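You operate a simulated robot arm through the tools that you are given. There is no shell and no other tool. Be economical: measure what you need, move in short steps, check, and stop when the job is done.

The job below is to be done with a simulated two-armed robot. You get a single attempt, and the scene is never put back.

TASK
Carry the grey gang mould off the vibrating plate and cover it with the long plate.
Fine: switch off and clamp lever to FREE first; the mould goes to the tank end of the table; stand the green marker on the long plate.
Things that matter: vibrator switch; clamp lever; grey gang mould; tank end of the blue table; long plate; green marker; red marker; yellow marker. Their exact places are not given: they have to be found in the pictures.

Only the result counts: the job must be done as asked and must still hold three seconds after the hand-in. Knocking over, shifting, dropping, spilling or breaking anything else fails it. A push-on lid holds only when it is set on centred and level and pressed home; a screw cap is set on level and turned clockwise until tight.

THE ROBOT
Two 6-joint arms with two-finger parallel grippers on one trunk, on a base that drives. Base frame: it is fixed to the floor where the robot stands at the start and does not move with it; the origin is under the middle of the robot, x ahead of it, y to its left, z up. Readings come in mm, degrees, newtons and seconds.
The left shoulder is at the start at [60, 187, 1122], the right one opposite. With the tool pointing down near the work surface each hand reaches from about 220 to 620 mm from the robot's upright axis, wherever it stands, measured 20 degrees to its own side. Places, roughly: vibrator switch [500, 0, 800]; clamp lever [500, -200, 900]; tank end of the blue table [300, -500, 800]. Payload 1.57 kg a hand.
The tool frame of a hand sits at the grasp point between the pads (the TCP): z along the fingers, y along the line on which they close. The tips reach 30 mm beyond it. Largest opening 110 mm; finger width 24, thickness 12; the body of the gripper, 48 by 112 mm, starts 78 mm behind the TCP.
Orientation is that of the tool frame in the base frame, as a unit quaternion [x, y, z, w]. With the fingers straight down and closing along the base's y, the tool's x points along the base's -x, its y along +y and its z along -z.

THE INTERFACE
- The arms move only by the tool step_arm. It takes "left_moves", "right_moves" or both (then of equal length, played together; a hand with none holds still); each is a list of rows, each a list of 7 numbers: the shift along the tool's x, y, z in units of 150 mm (1.0 is 150 mm), then the turn, a rotation vector about the tool's x, y, z in units of 60 degrees (1.0 is 60 degrees), then the gripper command, from -1 (fully open) to 1 (shut), values between in proportion. In form: [[x, y, z, rx, ry, rz, fingers], ...]. A call has 1 to 10 rows; each row is the pose to reach, as a shift and turn from the pose commanded when the call began, along the tool's axes at that moment. A call with a number of a shift or a turn outside -1 to 1 is refused whole. A row lasts 0.2 s, in which the tool goes at most 50 mm and 8.6 degrees; a call with a longer step from one row to the next is refused whole, and so is a gripper value outside its range. A pose out of reach is approached as far as the arm can. The call stops where the force on the tool passes 40 N (or 10 N more than at its start, if that is more) or the arm is blocked; 0.2 s more then pass. Each finger travels about 153 mm/s and halts on what it meets, pressing with about 25 N; the grip force reading is that of the motor and also rises with nothing between the fingers. The clock runs only during rows and for 0.2 s after the last one: add rows that repeat a pose to give the fingers time. It gives the time, the measured TCP pose, the force on the tool (base axes), the opening and the grip force at its end, in the units of the frame above (readings bear some noise).
- Cameras (640 x 400 px; columns grow to the right, rows downward): "scene" is now at [12.7, -9.6, 1653.2]; the picture's right is [-0.24, -0.97, 0.00], its down [-0.83, 0.21, -0.51] and it looks along [0.49, -0.12, -0.86] (base axes); focal length 272 px, centre (320, 200). "left" rides on the left gripper at [70, -16, -141] in its tool frame; the picture's right is [0.23, 0.97, 0.00], its down [-0.86, 0.20, -0.48] and it looks along [-0.47, 0.11, 0.88] (tool axes); focal length 222 px, centre (320, 200). "right" rides on the right gripper at [70, 16, -141] in its tool frame; the picture's right is [-0.23, 0.97, 0.00], its down [-0.86, -0.20, -0.48] and it looks along [-0.47, -0.11, 0.88] (tool axes); focal length 222 px, centre (320, 200).
- camera(camera): a new picture of that camera. It takes no simulated time.
- raise_lower(by): slides the trunk up (or, below 0, down) by that many mm; the arms and the scene camera ride with it, the base frame stays. It gives what a move gives, with no picture.
- roll_base(legs): drives the robot by 1 to 6 legs, each [ahead, left, turn to the left] in mm, mm and degrees, along the robot's own axes; the way and the turn of a leg run together, so that a leg with both is an arc; at most 1500 mm and 180 degrees a leg. The arms and the cameras ride along, it lands a little off, and it stops where it bumps. It gives what a move gives.
- pan_tilt(pan, tilt): turns the head with the scene camera to pan (to the left, within 86 degrees either way) and tilt (down, from -29 to 69), counted from straight ahead of the robot. It gives what a move gives.
- locate(camera, pixels): for up to 12 pixels [column, row] of the newest picture of that camera ("zoom" is the newest enlarged one), the place [x, y, z] in the base frame of the surface seen there, good to about 2 mm, but the place of the scene camera against the robot may be out by one fixed shift of up to 18 mm in any direction. It takes no simulated time.
- enlarge(camera, box): a new picture of the part [left, top, right, bottom] of that camera's present view, enlarged. It takes no simulated time.
- sign_off(): hands the job in; it is judged then, once.

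Work in short steps. Measure before you move; look again where a grasp or a placing could have gone wrong, and mend it. You have 80 turns and 62 pictures in all, those below and enlarged ones among them. Open the grippers and draw the arms clear of the work before you hand the job in, unless the task says otherwise; then end with one line.

The tools are called after "Request:" by a JSON object that holds its "method" and its "body". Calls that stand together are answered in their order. step_arm: Moves the arms, as the interface text tells. Its arguments: {"type":"object","properties":{"left_moves":{"type":"array"},"right_moves":{"type":"array"}},"required":[]} The other tools are called the same way: raise_lower (by) slides the trunk up or down; roll_base (legs) drives the base; pan_tilt (pan, tilt) turns the head that bears the scene camera; camera (camera) takes a picture; locate (camera, pixels) gives the place of the surface under pixels of a picture; enlarge (camera, box) takes an enlarged picture of a part of a camera's view; sign_off () hands the job in.

At the start:

```text
time: 0.0
left_tcp_pos: [399.6, 66.5, 1127.5]
left_tcp_rot: [0.0, 1.0, 0.0, 0.001]
left_force: [0.3, -0.6, -0.1]
left_width: 109.7
left_grip_force: 0.0
right_tcp_pos: [331.5, -331.0, 1160.2]
right_tcp_rot: [0.001, 1.0, 0.0, 0.0]
right_force: [0.5, 0.6, 0.8]
right_width: 109.9
right_grip_force: 0.0
trunk travel left (down, up): [-750.0, 240.0]
robot x, y, heading: [-5.0, 3.0, -0.1]
head pan, tilt: [-13.9, 59.3]
```

scene: 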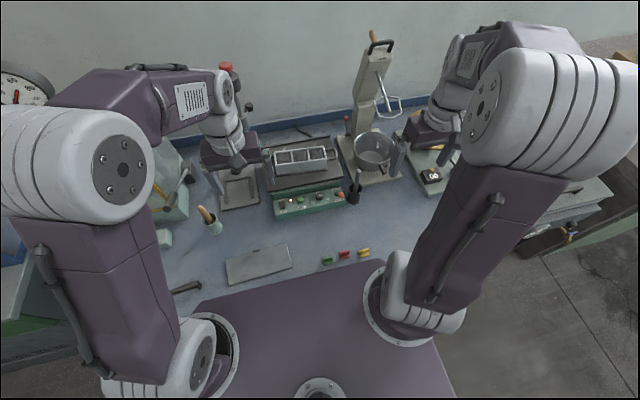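
right: 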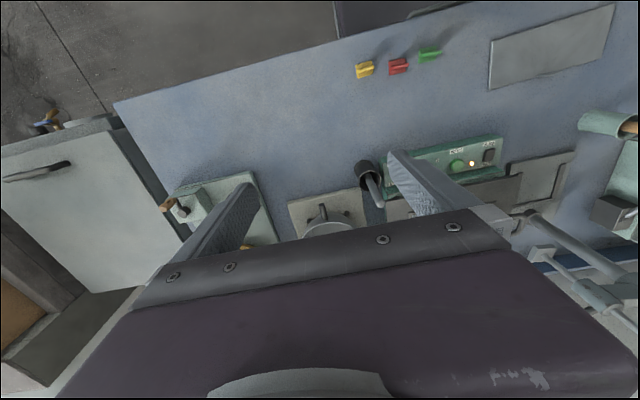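
left: 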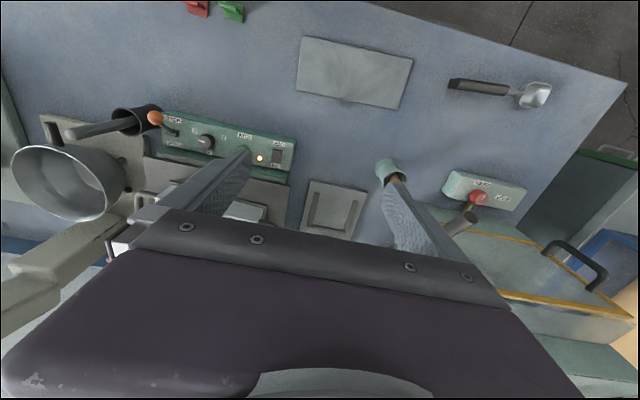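

The scene shows the mould at about (303,158), the control box at (308,200), the long plate at (258,265) and the markers at (345,255). I'll enlarge these areas first.

Request:
{"method": "enlarge", "body": {"camera": "scene", "box": [220, 120, 380, 220]}}

Request:
{"method": "enlarge", "body": {"camera": "left", "box": [100, 80, 340, 230]}}

Request:
{"method": "locate", "body": {"camera": "scene", "pixels": [[228, 262], [288, 247], [231, 285], [292, 267], [327, 261], [344, 254], [364, 253], [353, 187], [211, 220], [160, 240], [185, 288], [400, 200]]}}

```text
4.00 times, centred on (300, 170) of scene
```

zoom: 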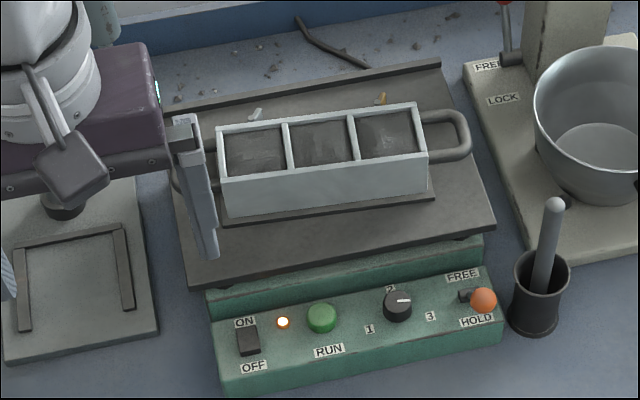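

```text
2.67 times, centred on (220, 155) of left
```

zoom: 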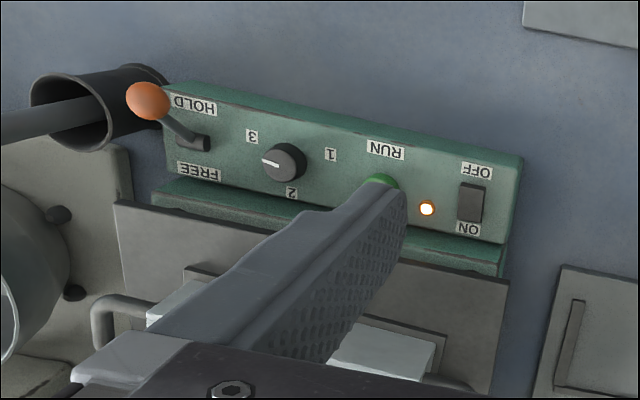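

```text
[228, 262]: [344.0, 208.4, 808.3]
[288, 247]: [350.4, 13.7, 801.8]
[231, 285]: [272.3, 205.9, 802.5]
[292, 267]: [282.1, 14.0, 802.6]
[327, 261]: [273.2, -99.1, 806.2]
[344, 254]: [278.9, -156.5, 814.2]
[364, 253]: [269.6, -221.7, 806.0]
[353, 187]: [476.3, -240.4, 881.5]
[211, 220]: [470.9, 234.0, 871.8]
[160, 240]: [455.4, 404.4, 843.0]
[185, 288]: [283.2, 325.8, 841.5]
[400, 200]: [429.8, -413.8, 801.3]
```

The switch shows ON pressed and the lever is at HOLD. I'll locate the panel details in the left zoom, which doesn't have the scene camera's shift.

Request:
{"method": "locate", "body": {"camera": "zoom", "pixels": [[475, 188], [468, 216], [470, 202], [148, 101], [175, 128], [195, 142], [195, 170], [195, 103], [520, 160], [170, 85], [427, 210], [385, 182]]}}

Request:
{"method": "locate", "body": {"camera": "left", "pixels": [[301, 40], [411, 62], [298, 90], [398, 106], [197, 8], [232, 11], [80, 195], [20, 150], [332, 210], [480, 90], [390, 170], [480, 197]]}}

Request:
{"method": "locate", "body": {"camera": "right", "pixels": [[431, 52], [399, 65], [365, 70], [491, 45], [614, 8], [115, 105], [180, 240], [490, 85], [300, 120], [200, 120], [372, 185], [605, 60]]}}

```text
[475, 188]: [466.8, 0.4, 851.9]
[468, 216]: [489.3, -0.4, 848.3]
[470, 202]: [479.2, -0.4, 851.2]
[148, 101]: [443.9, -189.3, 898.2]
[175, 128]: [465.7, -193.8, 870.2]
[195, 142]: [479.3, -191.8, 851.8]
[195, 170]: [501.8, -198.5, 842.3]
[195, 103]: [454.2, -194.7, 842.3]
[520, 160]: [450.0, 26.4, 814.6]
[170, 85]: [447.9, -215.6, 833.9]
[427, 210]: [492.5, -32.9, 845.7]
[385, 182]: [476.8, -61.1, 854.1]
```

```text
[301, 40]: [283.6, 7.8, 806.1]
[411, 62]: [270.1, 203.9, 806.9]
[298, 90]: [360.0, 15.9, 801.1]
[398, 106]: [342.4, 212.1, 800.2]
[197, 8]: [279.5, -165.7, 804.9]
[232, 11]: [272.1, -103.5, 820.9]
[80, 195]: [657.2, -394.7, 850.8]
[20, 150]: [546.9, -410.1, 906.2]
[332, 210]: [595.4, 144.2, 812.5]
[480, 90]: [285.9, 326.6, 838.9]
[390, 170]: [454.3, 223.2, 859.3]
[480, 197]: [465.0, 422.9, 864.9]
```

```text
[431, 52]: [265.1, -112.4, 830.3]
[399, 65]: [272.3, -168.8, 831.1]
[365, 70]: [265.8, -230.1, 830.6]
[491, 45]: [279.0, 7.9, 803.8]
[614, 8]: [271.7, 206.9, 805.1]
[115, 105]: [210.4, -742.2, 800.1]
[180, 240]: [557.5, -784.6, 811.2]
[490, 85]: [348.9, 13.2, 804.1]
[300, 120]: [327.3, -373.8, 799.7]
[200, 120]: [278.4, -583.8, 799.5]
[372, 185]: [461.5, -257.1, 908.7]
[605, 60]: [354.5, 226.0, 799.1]
```

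The OFF end of the rocker is at about [467,0,852] and stands proud. The lever ball is at about [444,-189,898], leaning towards the robot at HOLD. I'll lower the left hand, closed, above the OFF end.

Request:
{"method": "step_arm", "body": {"left_moves": [[-0.1, -0.11, 0.25, 0, 0, 0, 1], [-0.2, -0.22, 0.5, 0, 0, 0, 1], [-0.3, -0.33, 0.75, 0, 0, 0, 1], [-0.39, -0.44, 1.0, 0, 0, 0, 1], [-0.39, -0.44, 1.0, 0, 0, 0, 1]]}}

Request:
{"method": "camera", "body": {"camera": "left"}}

Request:
{"method": "enlarge", "body": {"camera": "right", "box": [340, 110, 580, 260]}}

```text
time: 1.2
left_tcp_pos: [457.6, 3.6, 977.4]
left_tcp_rot: [-0.001, 1.0, 0.0, 0.0]
left_force: [-0.1, 1.2, 1.1]
left_width: 0.0
left_grip_force: 21.4
right_tcp_pos: [331.0, -330.6, 1161.8]
right_tcp_rot: [0.0, 1.0, 0.0, 0.0]
right_force: [-0.5, -0.8, -0.2]
right_width: 110.0
right_grip_force: 0.0
trunk travel left (down, up): [-750.0, 240.0]
robot x, y, heading: [-4.7, -0.7, -0.1]
head pan, tilt: [-13.9, 59.3]
```

```text
56 pictures are left
```

left: 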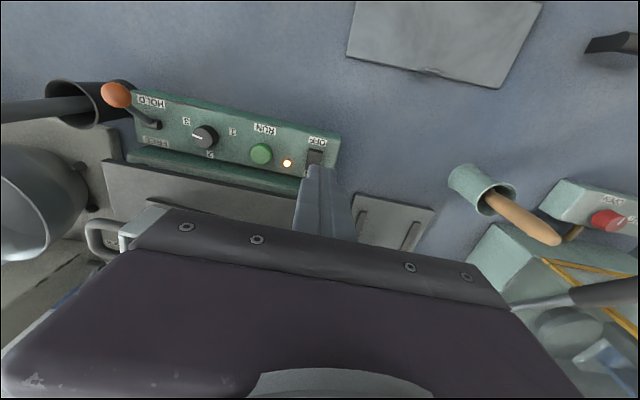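

```text
2.67 times, centred on (460, 185) of right
```

zoom: 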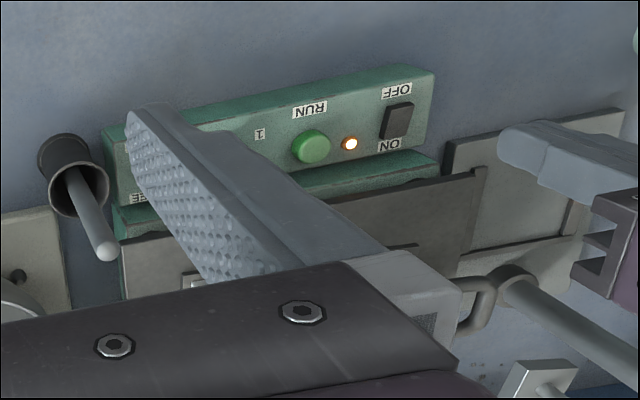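

The rocker is visible at (315,157). I'll refine its position and look closer.

Request:
{"method": "enlarge", "body": {"camera": "left", "box": [260, 110, 380, 185]}}

Request:
{"method": "locate", "body": {"camera": "left", "pixels": [[314, 153], [315, 160], [318, 137], [287, 163], [262, 153], [116, 95], [140, 115], [158, 125]]}}

Request:
{"method": "locate", "body": {"camera": "zoom", "pixels": [[270, 205], [315, 210], [295, 225], [290, 250], [300, 190]]}}

```text
5.33 times, centred on (320, 148) of left
```

zoom: 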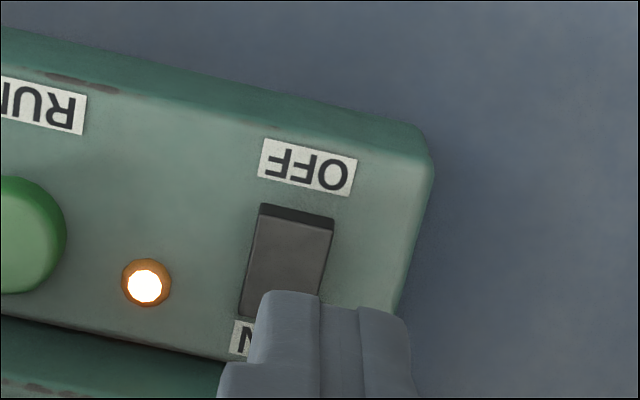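

```text
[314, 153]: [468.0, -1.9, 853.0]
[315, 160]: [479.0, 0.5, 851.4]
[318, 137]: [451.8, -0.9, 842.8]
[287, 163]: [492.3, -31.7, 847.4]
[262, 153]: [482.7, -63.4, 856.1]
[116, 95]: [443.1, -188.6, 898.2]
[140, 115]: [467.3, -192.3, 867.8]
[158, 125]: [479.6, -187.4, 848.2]
```

```text
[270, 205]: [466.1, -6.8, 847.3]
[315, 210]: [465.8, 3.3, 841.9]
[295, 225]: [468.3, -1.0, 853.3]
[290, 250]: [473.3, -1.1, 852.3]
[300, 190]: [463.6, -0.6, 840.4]
```

The OFF edge of the rocker is at x≈466. I'll press with the fingertips centred at x≈461, y≈-1, going down in small steps.

Request:
{"method": "step_arm", "body": {"left_moves": [[-0.02, -0.03, 0.3, 0, 0, 0, 1], [-0.02, -0.03, 0.58, 0, 0, 0, 1], [-0.02, -0.03, 0.62, 0, 0, 0, 1], [-0.02, -0.03, 0.64, 0, 0, 0, 1], [-0.02, -0.03, 0.66, 0, 0, 0, 1], [-0.02, -0.03, 0.68, 0, 0, 0, 1], [-0.02, -0.03, 0.68, 0, 0, 0, 1]]}}

Request:
{"method": "enlarge", "body": {"camera": "right", "box": [400, 110, 560, 210]}}

```text
time: 2.8
left_tcp_pos: [460.7, -2.8, 878.3]
left_tcp_rot: [-0.001, 1.0, 0.0, 0.003]
left_force: [2.0, 2.1, 24.2]
left_width: 0.1
left_grip_force: 21.0
right_tcp_pos: [328.5, -331.1, 1161.0]
right_tcp_rot: [-0.001, 1.0, 0.0, 0.002]
right_force: [0.8, 0.3, -0.3]
right_width: 109.8
right_grip_force: 0.0
trunk travel left (down, up): [-750.0, 240.0]
robot x, y, heading: [-1.2, -0.1, -0.1]
head pan, tilt: [-13.9, 59.3]
```

```text
4.00 times, centred on (480, 160) of right
```

zoom: 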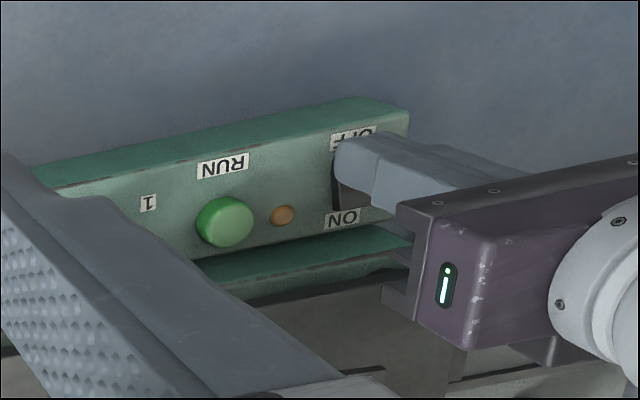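

The lamp is out, so the switch is OFF. I'll lift the left hand away and bring the right hand, closing, to a spot in front of the lever.

Request:
{"method": "step_arm", "body": {"left_moves": [[0, 0, -0.2, 0, 0, 0, 1], [0, 0.1, -0.4, 0, 0, 0, 1], [0, 0.3, -0.6, 0, 0, 0, 1], [0, 0.5, -0.8, 0, 0, 0, 1], [0, 0.7, -1.0, 0, 0, 0, 1], [0, 0.7, -1.0, 0, 0, 0, 1]], "right_moves": [[-0.11, 0.188, 0.2, 0, 0, 0, 1], [-0.22, 0.376, 0.4, 0, 0, 0, 1], [-0.33, 0.564, 0.6, 0, 0, 0, 1], [-0.44, 0.752, 0.8, 0, 0, 0, 1], [-0.55, 0.94, 1.0, 0, 0, 0, 1], [-0.55, 0.94, 1.0, 0, 0, 0, 1]]}}

Request:
{"method": "camera", "body": {"camera": "scene"}}

```text
time: 4.2
left_tcp_pos: [461.7, 102.5, 1026.8]
left_tcp_rot: [0.0, 1.0, 0.001, 0.0]
left_force: [0.6, 0.1, -0.1]
left_width: 0.2
left_grip_force: 21.6
right_tcp_pos: [413.2, -191.9, 1012.0]
right_tcp_rot: [0.0, 1.0, -0.001, 0.0]
right_force: [0.0, -0.3, 0.8]
right_width: 0.0
right_grip_force: 21.4
trunk travel left (down, up): [-750.0, 240.0]
robot x, y, heading: [3.2, 0.2, 0.1]
head pan, tilt: [-13.9, 59.3]
```

```text
52 pictures are left
```

scene: 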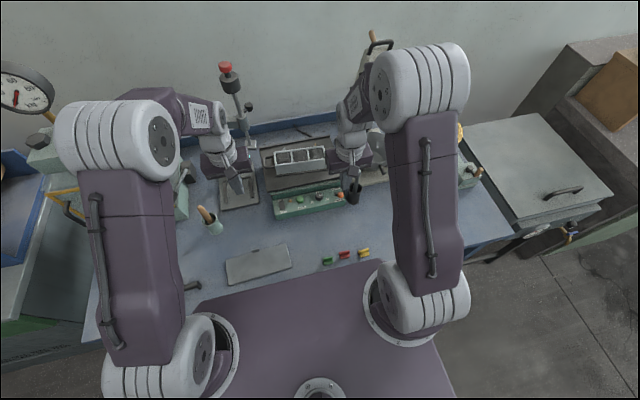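

The tank sits beyond the right-hand table end. Next I'll lower the right fingertips to z≈878 in front of the lever and push forward towards FREE.

Request:
{"method": "step_arm", "body": {"right_moves": [[0, 0, 0.3, 0, 0, 0, 1], [0, 0, 0.6, 0, 0, 0, 1], [0, 0, 0.69, 0, 0, 0, 1], [-0.1, 0, 0.69, 0, 0, 0, 1], [-0.2, 0, 0.69, 0, 0, 0, 1], [-0.3, 0, 0.69, 0, 0, 0, 1], [-0.4, 0, 0.69, 0, 0, 0, 1], [-0.48, 0, 0.69, 0, 0, 0, 1], [-0.48, 0, 0.69, 0, 0, 0, 1]]}}

Request:
{"method": "camera", "body": {"camera": "right"}}

```text
time: 6.2
left_tcp_pos: [461.3, 103.7, 1027.4]
left_tcp_rot: [0.001, 1.0, 0.0, 0.0]
left_force: [-0.6, 0.4, -0.4]
left_width: 0.1
left_grip_force: 21.8
right_tcp_pos: [486.1, -189.2, 907.9]
right_tcp_rot: [0.0, 1.0, 0.0, -0.001]
right_force: [-1.3, 1.2, 1.1]
right_width: 0.0
right_grip_force: 21.2
trunk travel left (down, up): [-750.0, 240.0]
robot x, y, heading: [3.6, 2.1, 0.1]
head pan, tilt: [-13.9, 59.3]
```

```text
51 pictures are left
```

right: 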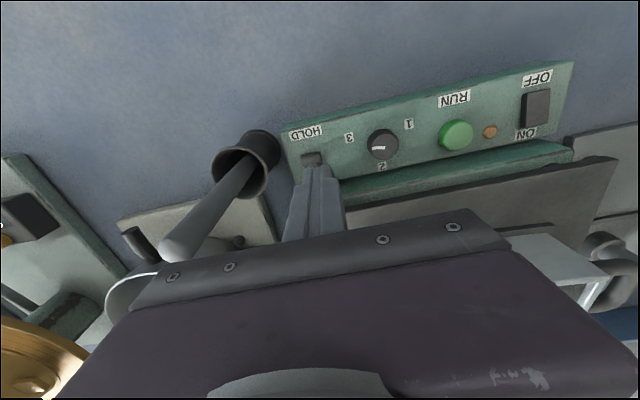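

The lever is no longer visible on the HOLD side. I'll lift the right hand straight up and pull both hands back so I can see the lever and mould.

Request:
{"method": "step_arm", "body": {"right_moves": [[0.05, 0, -0.3, 0, 0, 0, 1], [0.2, -0.1, -0.55, 0, 0, 0, 1], [0.4, -0.2, -0.75, 0, 0, 0, 1], [0.6, -0.35, -0.9, 0, 0, 0, 0], [0.8, -0.55, -1, 0, 0, 0, -1], [1.0, -0.75, -1, 0, 0, 0, -1], [1.0, -1.0, -1, 0, 0, 0, -1]], "left_moves": [[0, 0, -0.1, 0, 0, 0, 1], [0.1, 0.1, -0.2, 0, 0, 0, 1], [0.3, 0.2, -0.3, 0, 0, 0, 1], [0.5, 0.3, -0.4, 0, 0, 0, 0], [0.7, 0.45, -0.4, 0, 0, 0, -1], [0.9, 0.6, -0.4, 0, 0, 0, -1], [1.0, 0.75, -0.4, 0, 0, 0, -1]]}}

Request:
{"method": "pan_tilt", "body": {"pan": -3, "tilt": 48}}

Request:
{"method": "camera", "body": {"camera": "scene"}}

Request:
{"method": "camera", "body": {"camera": "right"}}

Request:
{"method": "camera", "body": {"camera": "left"}}

```text
time: 7.8
left_tcp_pos: [312.5, 214.7, 1084.6]
left_tcp_rot: [0.0, 1.0, 0.0, 0.0]
left_force: [0.1, 0.5, 0.8]
left_width: 110.1
left_grip_force: 0.0
right_tcp_pos: [337.3, -340.7, 1056.7]
right_tcp_rot: [0.0, 1.0, 0.0, 0.0]
right_force: [1.2, 0.1, 0.2]
right_width: 109.8
right_grip_force: 0.0
trunk travel left (down, up): [-750.0, 240.0]
robot x, y, heading: [1.6, -2.1, 0.1]
head pan, tilt: [-13.9, 59.3]
```

```text
time: 8.5
left_tcp_pos: [312.3, 214.3, 1083.2]
left_tcp_rot: [-0.001, 1.0, 0.001, 0.0]
left_force: [-0.3, 0.5, -0.5]
left_width: 109.6
left_grip_force: 0.0
right_tcp_pos: [338.3, -340.5, 1057.2]
right_tcp_rot: [0.0, 1.0, 0.0, 0.0]
right_force: [-1.5, 0.2, 1.0]
right_width: 110.5
right_grip_force: 0.1
trunk travel left (down, up): [-750.0, 240.0]
robot x, y, heading: [-4.9, -1.0, 0.2]
head pan, tilt: [-3.0, 48.0]
```

```text
50 pictures are left
```

scene: 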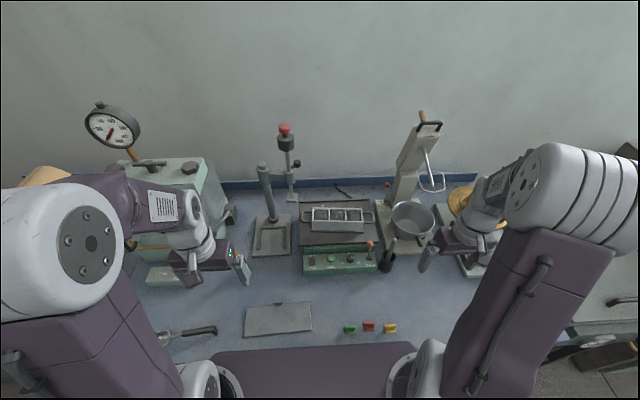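

```text
49 pictures are left
```

right: 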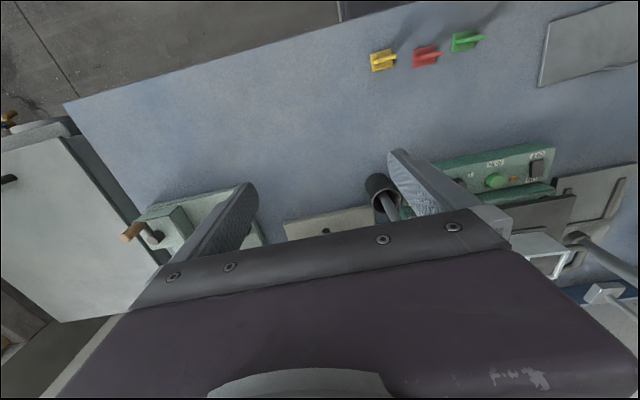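

```text
48 pictures are left
```

left: 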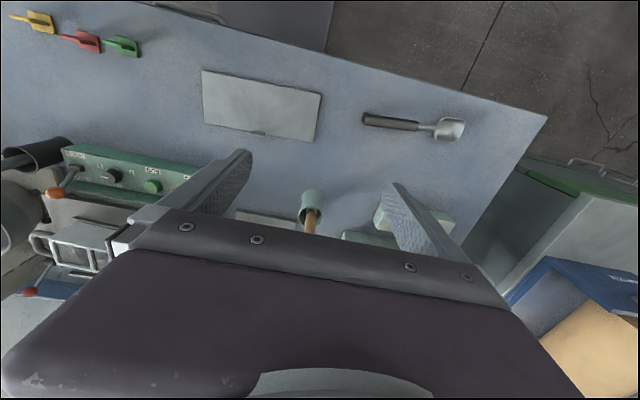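

The lever ball now leans away from the robot. I'll zoom the scene to confirm FREE and measure the mould.

Request:
{"method": "enlarge", "body": {"camera": "scene", "box": [280, 180, 408, 280]}}

```text
4.00 times, centred on (344, 230) of scene
```

zoom: 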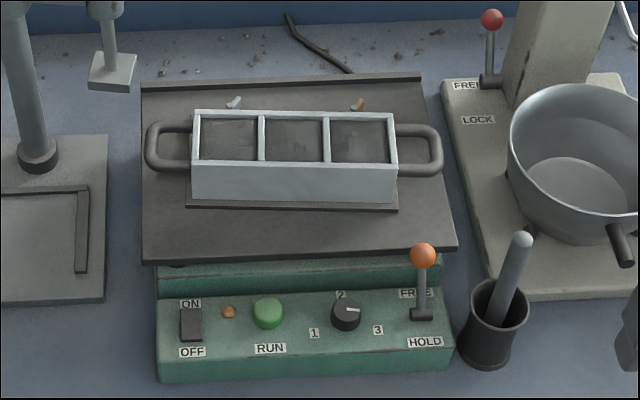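

The lever is at FREE and the lamp is off. Now I'll measure the mould, its handles and the vibrating plate, along with panel reference points for the camera offset.

Request:
{"method": "locate", "body": {"camera": "zoom", "pixels": [[196, 113], [393, 112], [195, 162], [395, 164], [155, 147], [434, 148], [175, 127], [415, 128], [175, 167], [415, 171], [300, 205], [268, 312]]}}

Request:
{"method": "locate", "body": {"camera": "zoom", "pixels": [[228, 312], [190, 322], [150, 240], [440, 240], [290, 160], [230, 140], [295, 190], [160, 200], [425, 200], [262, 115], [262, 160], [422, 256]]}}

Request:
{"method": "locate", "body": {"camera": "left", "pixels": [[151, 186], [42, 243], [55, 193], [60, 238], [110, 245], [121, 46], [201, 71], [321, 93], [205, 124], [311, 141]]}}

```text
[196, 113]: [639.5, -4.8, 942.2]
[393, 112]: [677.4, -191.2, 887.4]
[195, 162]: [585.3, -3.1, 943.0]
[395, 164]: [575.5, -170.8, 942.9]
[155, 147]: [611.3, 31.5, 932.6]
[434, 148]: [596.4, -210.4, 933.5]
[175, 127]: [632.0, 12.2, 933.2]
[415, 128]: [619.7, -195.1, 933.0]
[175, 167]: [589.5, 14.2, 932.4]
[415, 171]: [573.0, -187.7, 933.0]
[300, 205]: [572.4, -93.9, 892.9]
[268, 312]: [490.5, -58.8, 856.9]
```

```text
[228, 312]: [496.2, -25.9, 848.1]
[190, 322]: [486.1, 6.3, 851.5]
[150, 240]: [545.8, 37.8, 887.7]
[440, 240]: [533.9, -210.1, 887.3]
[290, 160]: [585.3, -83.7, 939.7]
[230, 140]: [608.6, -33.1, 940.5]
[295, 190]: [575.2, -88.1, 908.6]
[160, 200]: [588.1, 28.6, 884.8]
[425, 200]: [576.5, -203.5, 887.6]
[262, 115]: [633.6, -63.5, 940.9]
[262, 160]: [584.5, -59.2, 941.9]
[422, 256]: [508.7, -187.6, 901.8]
```

```text
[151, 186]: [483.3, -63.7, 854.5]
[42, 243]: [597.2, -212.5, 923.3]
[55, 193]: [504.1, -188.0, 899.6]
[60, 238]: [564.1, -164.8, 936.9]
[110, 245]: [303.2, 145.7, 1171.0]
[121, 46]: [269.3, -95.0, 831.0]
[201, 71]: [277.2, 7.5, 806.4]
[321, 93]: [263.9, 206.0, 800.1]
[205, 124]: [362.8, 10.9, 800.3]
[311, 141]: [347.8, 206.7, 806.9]
```

Mould centre, offset-corrected, is about [600,-94], yawed about -3.4°, with its top at 941 and handle loops at z≈933, y≈26 and y≈-214. I'll check how close the robot's front is to the table edge, plus the table's tank-end layout.

Request:
{"method": "locate", "body": {"camera": "scene", "pixels": [[215, 352], [300, 352], [410, 345], [185, 370], [300, 345], [530, 330], [560, 335], [480, 340], [430, 320], [500, 300], [465, 270], [600, 290]]}}

Request:
{"method": "locate", "body": {"camera": "right", "pixels": [[335, 20], [340, 12], [66, 105], [200, 56], [135, 215], [165, 190], [245, 245], [290, 225], [300, 100], [200, 150], [60, 160], [130, 240]]}}

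Request:
{"method": "pan_tilt", "body": {"pan": -40, "tilt": 55}}

Request:
{"method": "camera", "body": {"camera": "scene"}}

```text
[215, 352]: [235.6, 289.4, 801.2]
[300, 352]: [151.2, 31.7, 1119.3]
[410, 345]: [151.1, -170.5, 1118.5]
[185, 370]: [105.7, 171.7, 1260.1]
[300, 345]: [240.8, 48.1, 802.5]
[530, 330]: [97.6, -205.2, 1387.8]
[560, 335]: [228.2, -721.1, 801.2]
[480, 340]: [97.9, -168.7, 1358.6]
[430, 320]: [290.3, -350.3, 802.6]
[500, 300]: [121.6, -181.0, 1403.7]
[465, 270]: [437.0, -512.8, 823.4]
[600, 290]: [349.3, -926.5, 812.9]
```

```text
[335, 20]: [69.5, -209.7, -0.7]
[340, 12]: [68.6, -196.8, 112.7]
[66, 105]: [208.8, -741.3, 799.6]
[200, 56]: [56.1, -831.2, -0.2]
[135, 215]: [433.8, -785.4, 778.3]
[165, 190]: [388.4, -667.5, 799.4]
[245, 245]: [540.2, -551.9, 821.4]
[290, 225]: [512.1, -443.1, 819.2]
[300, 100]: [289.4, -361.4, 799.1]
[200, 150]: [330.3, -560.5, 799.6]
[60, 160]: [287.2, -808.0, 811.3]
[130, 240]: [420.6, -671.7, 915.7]
```

```text
time: 9.6
left_tcp_pos: [311.5, 214.9, 1085.6]
left_tcp_rot: [0.0, 1.0, 0.0, 0.0]
left_force: [1.0, -0.3, -0.1]
left_width: 110.2
left_grip_force: 0.1
right_tcp_pos: [338.0, -340.5, 1056.5]
right_tcp_rot: [0.0, 1.0, 0.0, 0.0]
right_force: [-0.7, 0.4, -0.2]
right_width: 110.2
right_grip_force: 0.1
trunk travel left (down, up): [-750.0, 240.0]
robot x, y, heading: [2.2, -2.9, -0.0]
head pan, tilt: [-40.0, 55.0]
```

```text
46 pictures are left
```

scene: 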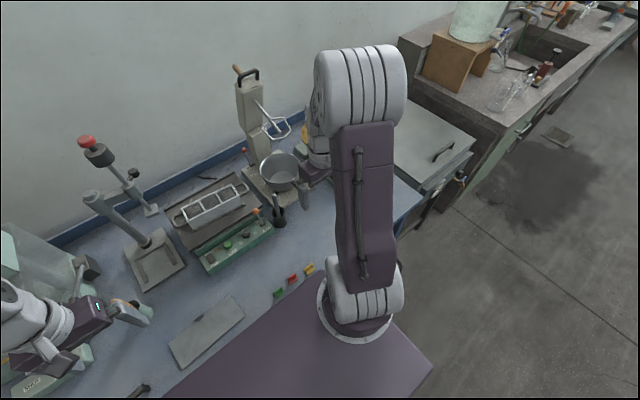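

The trunk front is at x≈150, with free table at y -300 to -740, x 215 to 400. I'll roll right 94 and ahead 40 to centre on the mould, then start turning both wrists so the fingers close along x.

Request:
{"method": "roll_base", "body": {"legs": [[40, -92, 0]]}}

Request:
{"method": "step_arm", "body": {"left_moves": [[0, 0, 0, 0, 0, 0.14, -1], [0, 0, 0, 0, 0, 0.28, -1], [0, 0, 0, 0, 0, 0.42, -1], [0, 0, 0, 0, 0, 0.56, -1], [0, 0, 0, 0, 0, 0.7, -1], [0, 0, 0, 0, 0, 0.78, -1]], "right_moves": [[0, 0, 0, 0, 0, -0.13, -1], [0, 0, 0, 0, 0, -0.26, -1], [0, 0, 0, 0, 0, -0.39, -1], [0, 0, 0, 0, 0, -0.52, -1], [0, 0, 0, 0, 0, -0.65, -1], [0, 0, 0, 0, 0, -0.72, -1]]}}

Request:
{"method": "step_arm", "body": {"left_moves": [[0, 0, 0, 0, 0, 0.14, -1], [0, 0, 0, 0, 0, 0.28, -1], [0, 0, 0, 0, 0, 0.42, -1], [0, 0, 0, 0, 0, 0.56, -1], [0, 0, 0, 0, 0, 0.7, -1], [0, 0, 0, 0, 0, 0.78, -1]], "right_moves": [[0, 0, 0, 0, 0, -0.13, -1], [0, 0, 0, 0, 0, -0.26, -1], [0, 0, 0, 0, 0, -0.39, -1], [0, 0, 0, 0, 0, -0.52, -1], [0, 0, 0, 0, 0, -0.65, -1], [0, 0, 0, 0, 0, -0.72, -1]]}}

```text
time: 10.7
left_tcp_pos: [352.3, 125.7, 1083.8]
left_tcp_rot: [-0.001, 1.0, -0.001, 0.001]
left_force: [-0.5, -0.1, 0.4]
left_width: 110.2
left_grip_force: 0.0
right_tcp_pos: [377.3, -429.4, 1057.2]
right_tcp_rot: [0.0, 1.0, -0.002, 0.0]
right_force: [0.2, 0.7, -0.6]
right_width: 110.4
right_grip_force: 0.0
trunk travel left (down, up): [-750.0, 240.0]
robot x, y, heading: [38.7, -90.9, 0.0]
head pan, tilt: [-40.0, 55.0]
```

```text
time: 12.1
left_tcp_pos: [351.4, 123.5, 1084.2]
left_tcp_rot: [0.398, 0.917, 0.0, 0.0]
left_force: [0.2, -0.7, -1.3]
left_width: 109.9
left_grip_force: 0.1
right_tcp_pos: [378.6, -430.9, 1057.5]
right_tcp_rot: [-0.369, 0.929, 0.0, 0.0]
right_force: [0.5, 0.5, 0.5]
right_width: 110.1
right_grip_force: 0.1
trunk travel left (down, up): [-750.0, 240.0]
robot x, y, heading: [38.8, -89.2, 0.1]
head pan, tilt: [-40.0, 55.0]
```

```text
time: 13.5
left_tcp_pos: [352.5, 124.4, 1086.1]
left_tcp_rot: [0.73, 0.684, 0.0, 0.0]
left_force: [-0.3, -0.1, 0.3]
left_width: 109.9
left_grip_force: 0.0
right_tcp_pos: [377.5, -431.8, 1056.6]
right_tcp_rot: [-0.685, 0.729, -0.001, 0.001]
right_force: [0.0, -0.5, 0.2]
right_width: 109.9
right_grip_force: 0.1
trunk travel left (down, up): [-750.0, 240.0]
robot x, y, heading: [38.2, -89.3, 0.0]
head pan, tilt: [-40.0, 55.0]
```

The wrists are turned. Before moving in, I'll check the clearance to the press on the left and the mixer on the right.

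Request:
{"method": "pan_tilt", "body": {"pan": 0, "tilt": 48}}

Request:
{"method": "enlarge", "body": {"camera": "scene", "box": [220, 80, 460, 230]}}

```text
time: 14.6
left_tcp_pos: [351.8, 124.4, 1085.7]
left_tcp_rot: [0.729, 0.684, 0.0, 0.0]
left_force: [-0.4, 0.3, -0.5]
left_width: 110.0
left_grip_force: 0.1
right_tcp_pos: [378.6, -430.2, 1056.3]
right_tcp_rot: [-0.684, 0.729, 0.0, 0.0]
right_force: [-0.9, 0.4, -0.4]
right_width: 109.7
right_grip_force: 0.0
trunk travel left (down, up): [-750.0, 240.0]
robot x, y, heading: [42.9, -92.4, -0.1]
head pan, tilt: [0.0, 48.0]
```

```text
2.67 times, centred on (340, 155) of scene
```

zoom: 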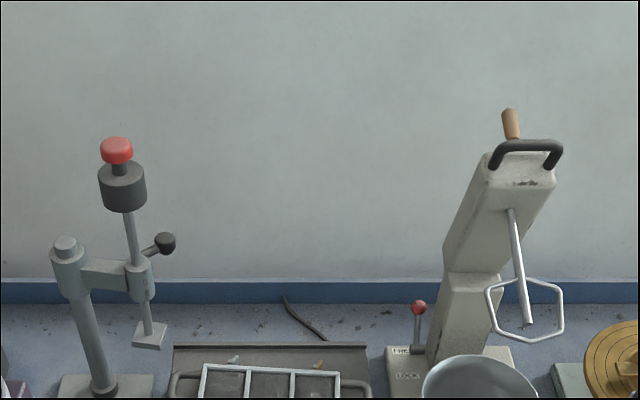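

Request:
{"method": "locate", "body": {"camera": "zoom", "pixels": [[150, 335], [140, 280], [165, 243], [122, 190], [66, 250], [95, 360], [420, 305], [440, 330], [525, 300], [487, 310], [470, 370], [560, 360]]}}

Request:
{"method": "camera", "body": {"camera": "scene"}}

```text
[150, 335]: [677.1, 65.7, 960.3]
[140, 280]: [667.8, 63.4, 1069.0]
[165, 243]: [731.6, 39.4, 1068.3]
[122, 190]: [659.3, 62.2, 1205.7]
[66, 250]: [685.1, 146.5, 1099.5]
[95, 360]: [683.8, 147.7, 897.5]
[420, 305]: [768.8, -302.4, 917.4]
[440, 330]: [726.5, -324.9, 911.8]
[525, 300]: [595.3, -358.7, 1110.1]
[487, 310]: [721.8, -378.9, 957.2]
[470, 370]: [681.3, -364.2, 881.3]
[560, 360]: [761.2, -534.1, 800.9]
```

```text
44 pictures are left
```

scene: 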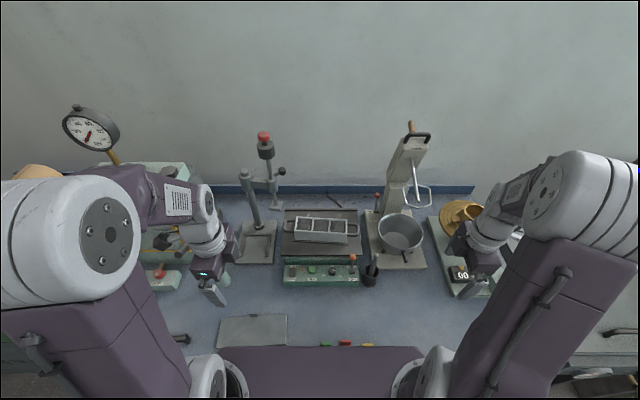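

The press and mixer are at least 60 mm from a central two-hand grip on the mould body across x, so I'll use that instead of the handles. First I'll check the small white and orange bits behind the mould.

Request:
{"method": "enlarge", "body": {"camera": "scene", "box": [276, 200, 372, 260]}}

Request:
{"method": "locate", "body": {"camera": "zoom", "pixels": [[200, 80], [380, 90], [135, 120], [460, 125], [125, 230], [480, 250], [137, 185], [470, 205], [300, 240], [300, 222], [300, 210], [60, 120]]}}

```text
6.67 times, centred on (324, 230) of scene
```

zoom: 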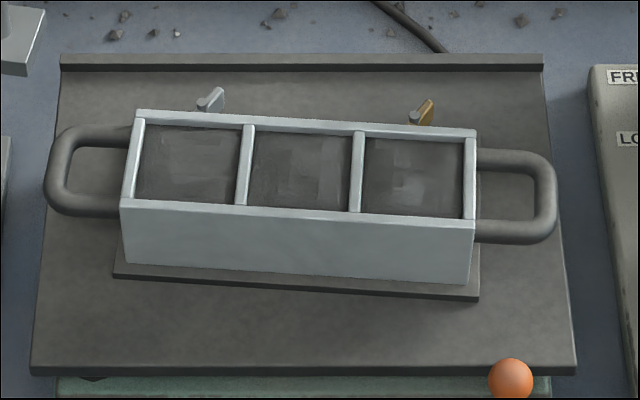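

```text
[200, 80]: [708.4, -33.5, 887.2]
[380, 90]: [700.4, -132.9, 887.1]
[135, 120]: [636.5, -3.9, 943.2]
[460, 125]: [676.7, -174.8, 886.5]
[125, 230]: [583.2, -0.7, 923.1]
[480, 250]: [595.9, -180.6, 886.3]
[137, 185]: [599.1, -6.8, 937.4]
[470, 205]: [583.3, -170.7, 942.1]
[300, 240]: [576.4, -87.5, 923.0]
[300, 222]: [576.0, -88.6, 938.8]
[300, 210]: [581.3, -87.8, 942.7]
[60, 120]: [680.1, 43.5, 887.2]
```

Those two bits, at (212,98) and (424,111), may be wing nuts on the mould's back wall. I'll measure them.

Request:
{"method": "locate", "body": {"camera": "zoom", "pixels": [[212, 98], [204, 106], [218, 95], [424, 111], [418, 119], [430, 105], [250, 127], [360, 132], [140, 113], [470, 133], [75, 140], [535, 170]]}}

```text
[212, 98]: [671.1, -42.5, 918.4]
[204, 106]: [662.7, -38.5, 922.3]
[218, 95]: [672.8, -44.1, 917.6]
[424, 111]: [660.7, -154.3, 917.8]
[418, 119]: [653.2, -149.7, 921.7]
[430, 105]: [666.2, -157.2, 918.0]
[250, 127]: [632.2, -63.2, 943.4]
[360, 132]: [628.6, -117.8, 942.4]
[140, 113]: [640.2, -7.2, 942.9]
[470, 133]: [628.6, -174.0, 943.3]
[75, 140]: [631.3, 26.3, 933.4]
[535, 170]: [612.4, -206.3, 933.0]
```

They're screws sticking out of the back wall, so the handles are the right grip. Using loop legs at about x 584–626 (left) and 570–612 (right), I'll bring both hands above the loops at z≈1050, opened to 80 mm.

Request:
{"method": "step_arm", "body": {"left_moves": [[-0.069, 0.173, 0.024, 0, 0, 0, -0.45], [-0.137, 0.345, 0.048, 0, 0, 0, -0.45], [-0.206, 0.518, 0.072, 0, 0, 0, -0.45], [-0.274, 0.69, 0.096, 0, 0, 0, -0.45], [-0.343, 0.863, 0.12, 0, 0, 0, -0.45]], "right_moves": [[-0.169, -0.131, 0, 0, 0, 0, -0.45], [-0.337, -0.262, 0, 0, 0, 0, -0.45], [-0.506, -0.393, 0, 0, 0, 0, -0.45], [-0.674, -0.524, 0, 0, 0, 0, -0.45], [-0.843, -0.655, 0.02, 0, 0, 0, -0.45]]}}

Request:
{"method": "step_arm", "body": {"left_moves": [[-0.069, 0.173, 0.024, 0, 0, 0, -0.45], [-0.137, 0.345, 0.048, 0, 0, 0, -0.45], [-0.206, 0.518, 0.072, 0, 0, 0, -0.45], [-0.274, 0.69, 0.096, 0, 0, 0, -0.45], [-0.343, 0.863, 0.12, 0, 0, 0, -0.45], [-0.343, 0.863, 0.12, 0, 0, 0, -0.45]], "right_moves": [[-0.169, -0.131, 0, 0, 0, 0, -0.45], [-0.337, -0.262, 0, 0, 0, 0, -0.45], [-0.506, -0.393, 0, 0, 0, 0, -0.45], [-0.674, -0.524, 0, 0, 0, 0, -0.45], [-0.843, -0.655, 0.02, 0, 0, 0, -0.45], [-0.843, -0.655, 0.02, 0, 0, 0, -0.45]]}}

Request:
{"method": "camera", "body": {"camera": "left"}}

Request:
{"method": "camera", "body": {"camera": "right"}}

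```text
time: 15.8
left_tcp_pos: [478.1, 63.5, 1065.1]
left_tcp_rot: [0.729, 0.684, -0.001, 0.0]
left_force: [0.0, 0.5, -0.5]
left_width: 79.8
left_grip_force: 0.1
right_tcp_pos: [487.0, -311.1, 1051.8]
right_tcp_rot: [-0.684, 0.729, 0.001, 0.0]
right_force: [0.6, -0.1, 0.7]
right_width: 79.9
right_grip_force: 0.1
trunk travel left (down, up): [-750.0, 240.0]
robot x, y, heading: [38.7, -94.0, -0.0]
head pan, tilt: [0.0, 48.0]
```

```text
time: 17.2
left_tcp_pos: [602.8, 5.0, 1048.9]
left_tcp_rot: [0.729, 0.685, 0.0, 0.0]
left_force: [0.2, -0.6, -0.6]
left_width: 79.7
left_grip_force: 0.1
right_tcp_pos: [588.2, -191.2, 1051.7]
right_tcp_rot: [-0.685, 0.729, 0.0, 0.0]
right_force: [-0.2, 0.3, 0.7]
right_width: 79.8
right_grip_force: 0.0
trunk travel left (down, up): [-750.0, 240.0]
robot x, y, heading: [38.6, -92.9, -0.0]
head pan, tilt: [0.0, 48.0]
```

```text
42 pictures are left
```

left: 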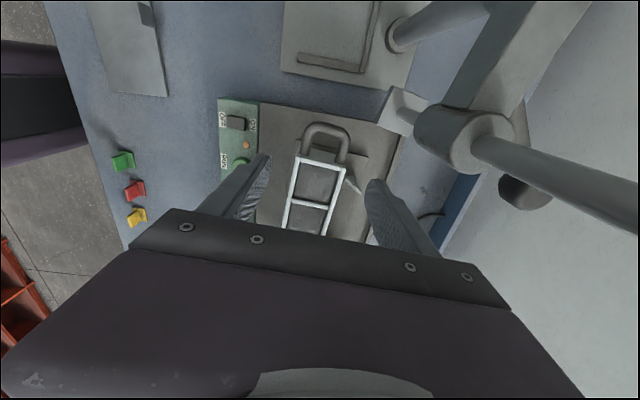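

```text
41 pictures are left
```

right: 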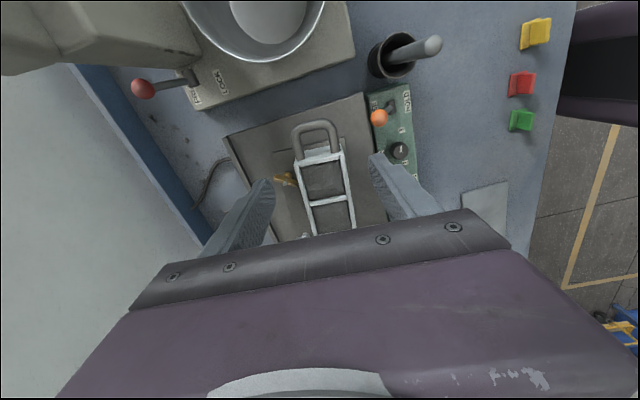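

Both handle loops are visible, left at (327,135) and right at (317,135). I'll locate the loop legs precisely.

Request:
{"method": "locate", "body": {"camera": "left", "pixels": [[306, 145], [344, 150], [326, 129], [298, 160], [346, 168], [285, 228], [324, 235], [305, 140], [346, 145]]}}

Request:
{"method": "locate", "body": {"camera": "right", "pixels": [[299, 145], [334, 142], [315, 126], [297, 165], [342, 155], [313, 234], [352, 230], [298, 138], [333, 136]]}}

Request:
{"method": "enlarge", "body": {"camera": "left", "box": [270, 110, 366, 170]}}

Request:
{"method": "enlarge", "body": {"camera": "right", "box": [270, 110, 366, 170]}}

```text
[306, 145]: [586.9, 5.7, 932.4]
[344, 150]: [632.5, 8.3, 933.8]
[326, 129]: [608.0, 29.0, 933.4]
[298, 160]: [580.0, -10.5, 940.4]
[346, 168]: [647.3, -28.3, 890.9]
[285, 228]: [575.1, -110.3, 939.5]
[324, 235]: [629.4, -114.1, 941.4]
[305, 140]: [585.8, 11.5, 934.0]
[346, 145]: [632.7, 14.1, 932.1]
```

```text
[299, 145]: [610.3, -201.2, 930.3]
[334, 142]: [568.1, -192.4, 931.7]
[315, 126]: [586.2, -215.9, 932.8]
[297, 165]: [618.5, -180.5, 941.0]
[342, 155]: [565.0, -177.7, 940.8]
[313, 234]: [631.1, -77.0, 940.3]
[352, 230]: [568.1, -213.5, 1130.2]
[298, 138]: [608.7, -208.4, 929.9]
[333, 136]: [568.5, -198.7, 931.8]
```

```text
6.67 times, centred on (318, 140) of left
```

zoom: 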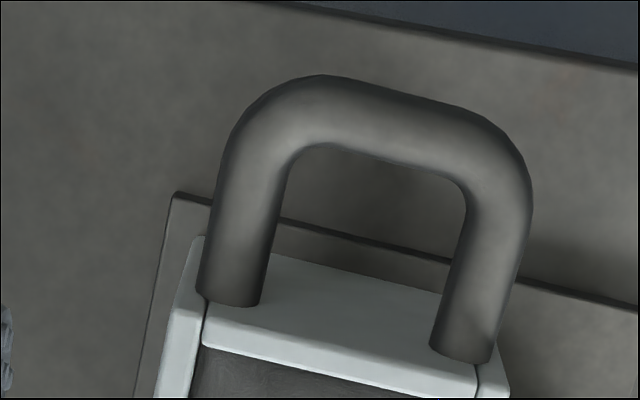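

```text
6.67 times, centred on (318, 140) of right
```

zoom: 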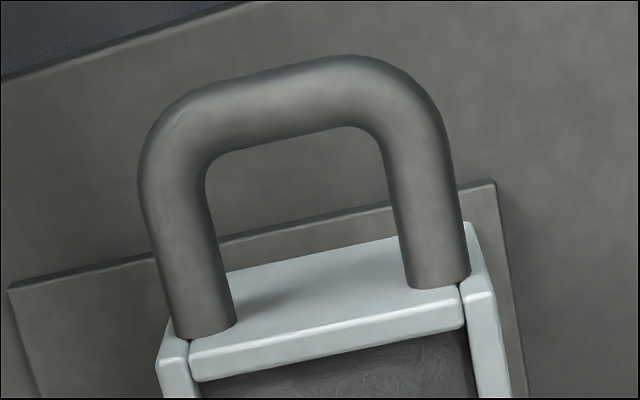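

The left loop legs centre on x≈609 and the right on x≈589. I'll nudge the left hand +5 in x, shift both about 2 mm outward, and lower to z≈929.

Request:
{"method": "step_arm", "body": {"left_moves": [[0.013, 0.033, 0.0, 0, 0, 0, -0.45], [0.013, 0.033, 0.25, 0, 0, 0, -0.45], [0.013, 0.033, 0.5, 0, 0, 0, -0.45], [0.013, 0.033, 0.7, 0, 0, 0, -0.45], [0.013, 0.033, 0.8, 0, 0, 0, -0.45], [0.013, 0.033, 0.8, 0, 0, 0, -0.45]], "right_moves": [[0.013, 0, 0.0, 0, 0, 0, -0.45], [0.013, 0, 0.25, 0, 0, 0, -0.45], [0.013, 0, 0.5, 0, 0, 0, -0.45], [0.013, 0, 0.7, 0, 0, 0, -0.45], [0.013, 0, 0.815, 0, 0, 0, -0.45], [0.013, 0, 0.815, 0, 0, 0, -0.45]]}}

Request:
{"method": "enlarge", "body": {"camera": "scene", "box": [244, 180, 404, 280]}}

Request:
{"method": "camera", "body": {"camera": "left"}}

```text
time: 18.6
left_tcp_pos: [610.5, 7.4, 928.8]
left_tcp_rot: [0.729, 0.684, 0.0, -0.001]
left_force: [-1.1, -0.2, 0.1]
left_width: 79.6
left_grip_force: 0.0
right_tcp_pos: [587.7, -192.2, 930.1]
right_tcp_rot: [-0.685, 0.729, 0.0, 0.0]
right_force: [0.3, -1.1, -0.3]
right_width: 79.8
right_grip_force: 0.0
trunk travel left (down, up): [-750.0, 240.0]
robot x, y, heading: [40.1, -89.6, -0.0]
head pan, tilt: [0.0, 48.0]
```

```text
4.00 times, centred on (324, 230) of scene
```

zoom: 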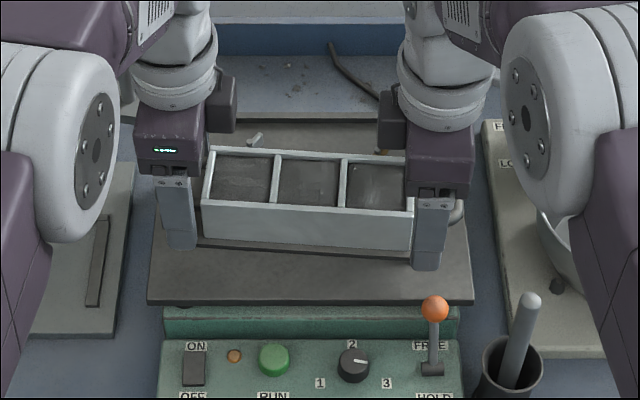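

```text
37 pictures are left
```

left: 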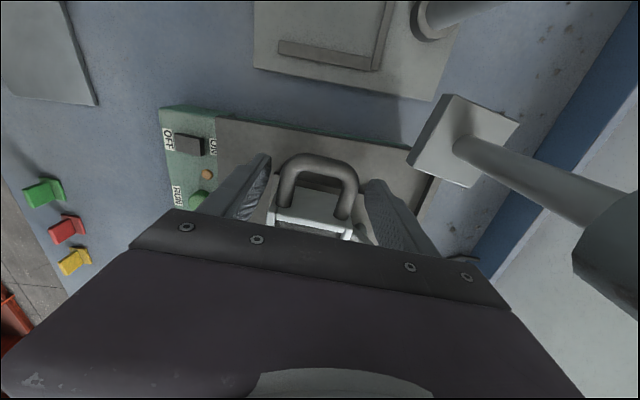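

The fingers straddle both loops cleanly. I'll close both grippers.

Request:
{"method": "step_arm", "body": {"left_moves": [[0, 0, 0, 0, 0, 0, -0.2], [0, 0, 0, 0, 0, 0, 0], [0, 0, 0, 0, 0, 0, 0.4], [0, 0, 0, 0, 0, 0, 1], [0, 0, 0, 0, 0, 0, 1]], "right_moves": [[0, 0, 0, 0, 0, 0, -0.2], [0, 0, 0, 0, 0, 0, 0], [0, 0, 0, 0, 0, 0, 0.4], [0, 0, 0, 0, 0, 0, 1], [0, 0, 0, 0, 0, 0, 1]]}}

```text
time: 19.8
left_tcp_pos: [609.9, 7.0, 926.0]
left_tcp_rot: [0.729, 0.685, -0.001, -0.002]
left_force: [-12.0, 4.7, 0.6]
left_width: 56.5
left_grip_force: 24.9
right_tcp_pos: [589.2, -192.5, 929.6]
right_tcp_rot: [-0.684, 0.729, -0.001, 0.001]
right_force: [11.4, -5.1, 0.2]
right_width: 59.9
right_grip_force: 24.8
trunk travel left (down, up): [-750.0, 240.0]
robot x, y, heading: [41.8, -90.7, -0.1]
head pan, tilt: [0.0, 48.0]
```

Both are gripped, with widths of 56 and 60. I'll lift 60 mm slowly, both hands together.

Request:
{"method": "step_arm", "body": {"left_moves": [[0, 0, -0.04, 0, 0, 0, 1], [0, 0, -0.08, 0, 0, 0, 1], [0, 0, -0.14, 0, 0, 0, 1], [0, 0, -0.22, 0, 0, 0, 1], [0, 0, -0.3, 0, 0, 0, 1], [0, 0, -0.4, 0, 0, 0, 1], [0, 0, -0.4, 0, 0, 0, 1]], "right_moves": [[0, 0, -0.04, 0, 0, 0, 1], [0, 0, -0.08, 0, 0, 0, 1], [0, 0, -0.14, 0, 0, 0, 1], [0, 0, -0.22, 0, 0, 0, 1], [0, 0, -0.3, 0, 0, 0, 1], [0, 0, -0.4, 0, 0, 0, 1], [0, 0, -0.4, 0, 0, 0, 1]]}}

Request:
{"method": "enlarge", "body": {"camera": "scene", "box": [244, 180, 404, 280]}}

```text
time: 21.4
left_tcp_pos: [611.3, 7.0, 986.2]
left_tcp_rot: [0.729, 0.685, -0.001, -0.002]
left_force: [-3.8, 15.6, -12.3]
left_width: 56.4
left_grip_force: 24.9
right_tcp_pos: [592.3, -193.8, 986.3]
right_tcp_rot: [-0.685, 0.729, 0.001, -0.001]
right_force: [3.8, -15.4, -8.3]
right_width: 59.9
right_grip_force: 24.9
trunk travel left (down, up): [-750.0, 240.0]
robot x, y, heading: [38.0, -88.5, -0.4]
head pan, tilt: [0.0, 48.0]
```

```text
4.00 times, centred on (324, 230) of scene
```

zoom: 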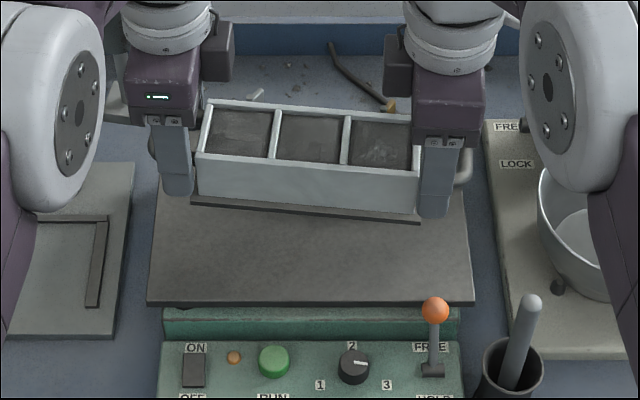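

The mould is lifted level and weighs about 2 kg. I'll pull it 290 mm towards the robot with both hands in step.

Request:
{"method": "step_arm", "body": {"left_moves": [[-0.006, -0.1, 0, 0, 0, 0, 1], [-0.016, -0.25, 0, 0, 0, 0, 1], [-0.028, -0.44, 0, 0, 0, 0, 1], [-0.04, -0.63, 0, 0, 0, 0, 1], [-0.052, -0.82, 0, 0, 0, 0, 1], [-0.061, -0.965, 0, 0, 0, 0, 1]], "right_moves": [[0.006, 0.1, 0, 0, 0, 0, 1], [0.016, 0.25, 0, 0, 0, 0, 1], [0.028, 0.44, 0, 0, 0, 0, 1], [0.04, 0.63, 0, 0, 0, 0, 1], [0.052, 0.82, 0, 0, 0, 0, 1], [0.061, 0.965, 0, 0, 0, 0, 1]]}}

Request:
{"method": "step_arm", "body": {"left_moves": [[-0.009, -0.15, 0, 0, 0, 0, 1], [-0.021, -0.34, 0, 0, 0, 0, 1], [-0.033, -0.53, 0, 0, 0, 0, 1], [-0.045, -0.72, 0, 0, 0, 0, 1], [-0.055, -0.88, 0, 0, 0, 0, 1], [-0.061, -0.965, 0, 0, 0, 0, 1], [-0.061, -0.965, 0, 0, 0, 0, 1]], "right_moves": [[0.009, 0.15, 0, 0, 0, 0, 1], [0.021, 0.34, 0, 0, 0, 0, 1], [0.033, 0.53, 0, 0, 0, 0, 1], [0.045, 0.72, 0, 0, 0, 0, 1], [0.055, 0.88, 0, 0, 0, 0, 1], [0.061, 0.965, 0, 0, 0, 0, 1], [0.061, 0.965, 0, 0, 0, 0, 1]]}}

Request:
{"method": "camera", "body": {"camera": "scene"}}

```text
time: 22.8
left_tcp_pos: [463.7, 6.5, 988.2]
left_tcp_rot: [0.729, 0.684, 0.0, 0.0]
left_force: [-5.4, 18.8, -8.9]
left_width: 57.1
left_grip_force: 25.2
right_tcp_pos: [444.5, -192.2, 990.8]
right_tcp_rot: [-0.685, 0.729, 0.002, -0.001]
right_force: [5.0, -19.1, -10.9]
right_width: 60.2
right_grip_force: 24.8
trunk travel left (down, up): [-750.0, 240.0]
robot x, y, heading: [41.6, -89.0, 0.4]
head pan, tilt: [0.0, 48.0]
```

```text
time: 24.4
left_tcp_pos: [319.6, 7.2, 988.6]
left_tcp_rot: [0.729, 0.685, -0.001, -0.001]
left_force: [-2.6, 6.5, -13.4]
left_width: 56.3
left_grip_force: 24.4
right_tcp_pos: [302.8, -193.2, 989.0]
right_tcp_rot: [-0.685, 0.729, 0.002, -0.003]
right_force: [3.3, -5.4, -6.6]
right_width: 59.8
right_grip_force: 25.2
right hand out of reach, approached as far as the arm can: row 6, 7
trunk travel left (down, up): [-750.0, 240.0]
robot x, y, heading: [40.0, -89.4, -0.0]
head pan, tilt: [0.0, 48.0]
```

```text
35 pictures are left
```

scene: 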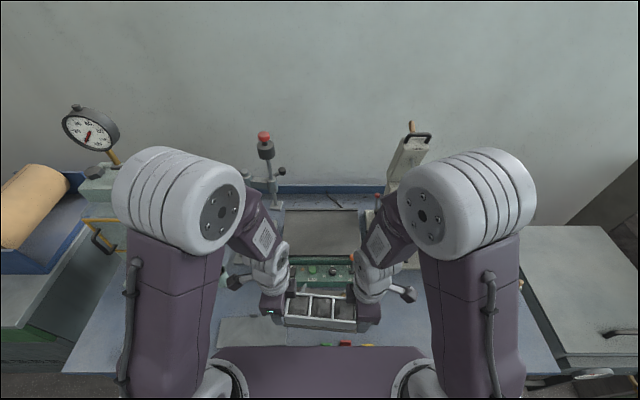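

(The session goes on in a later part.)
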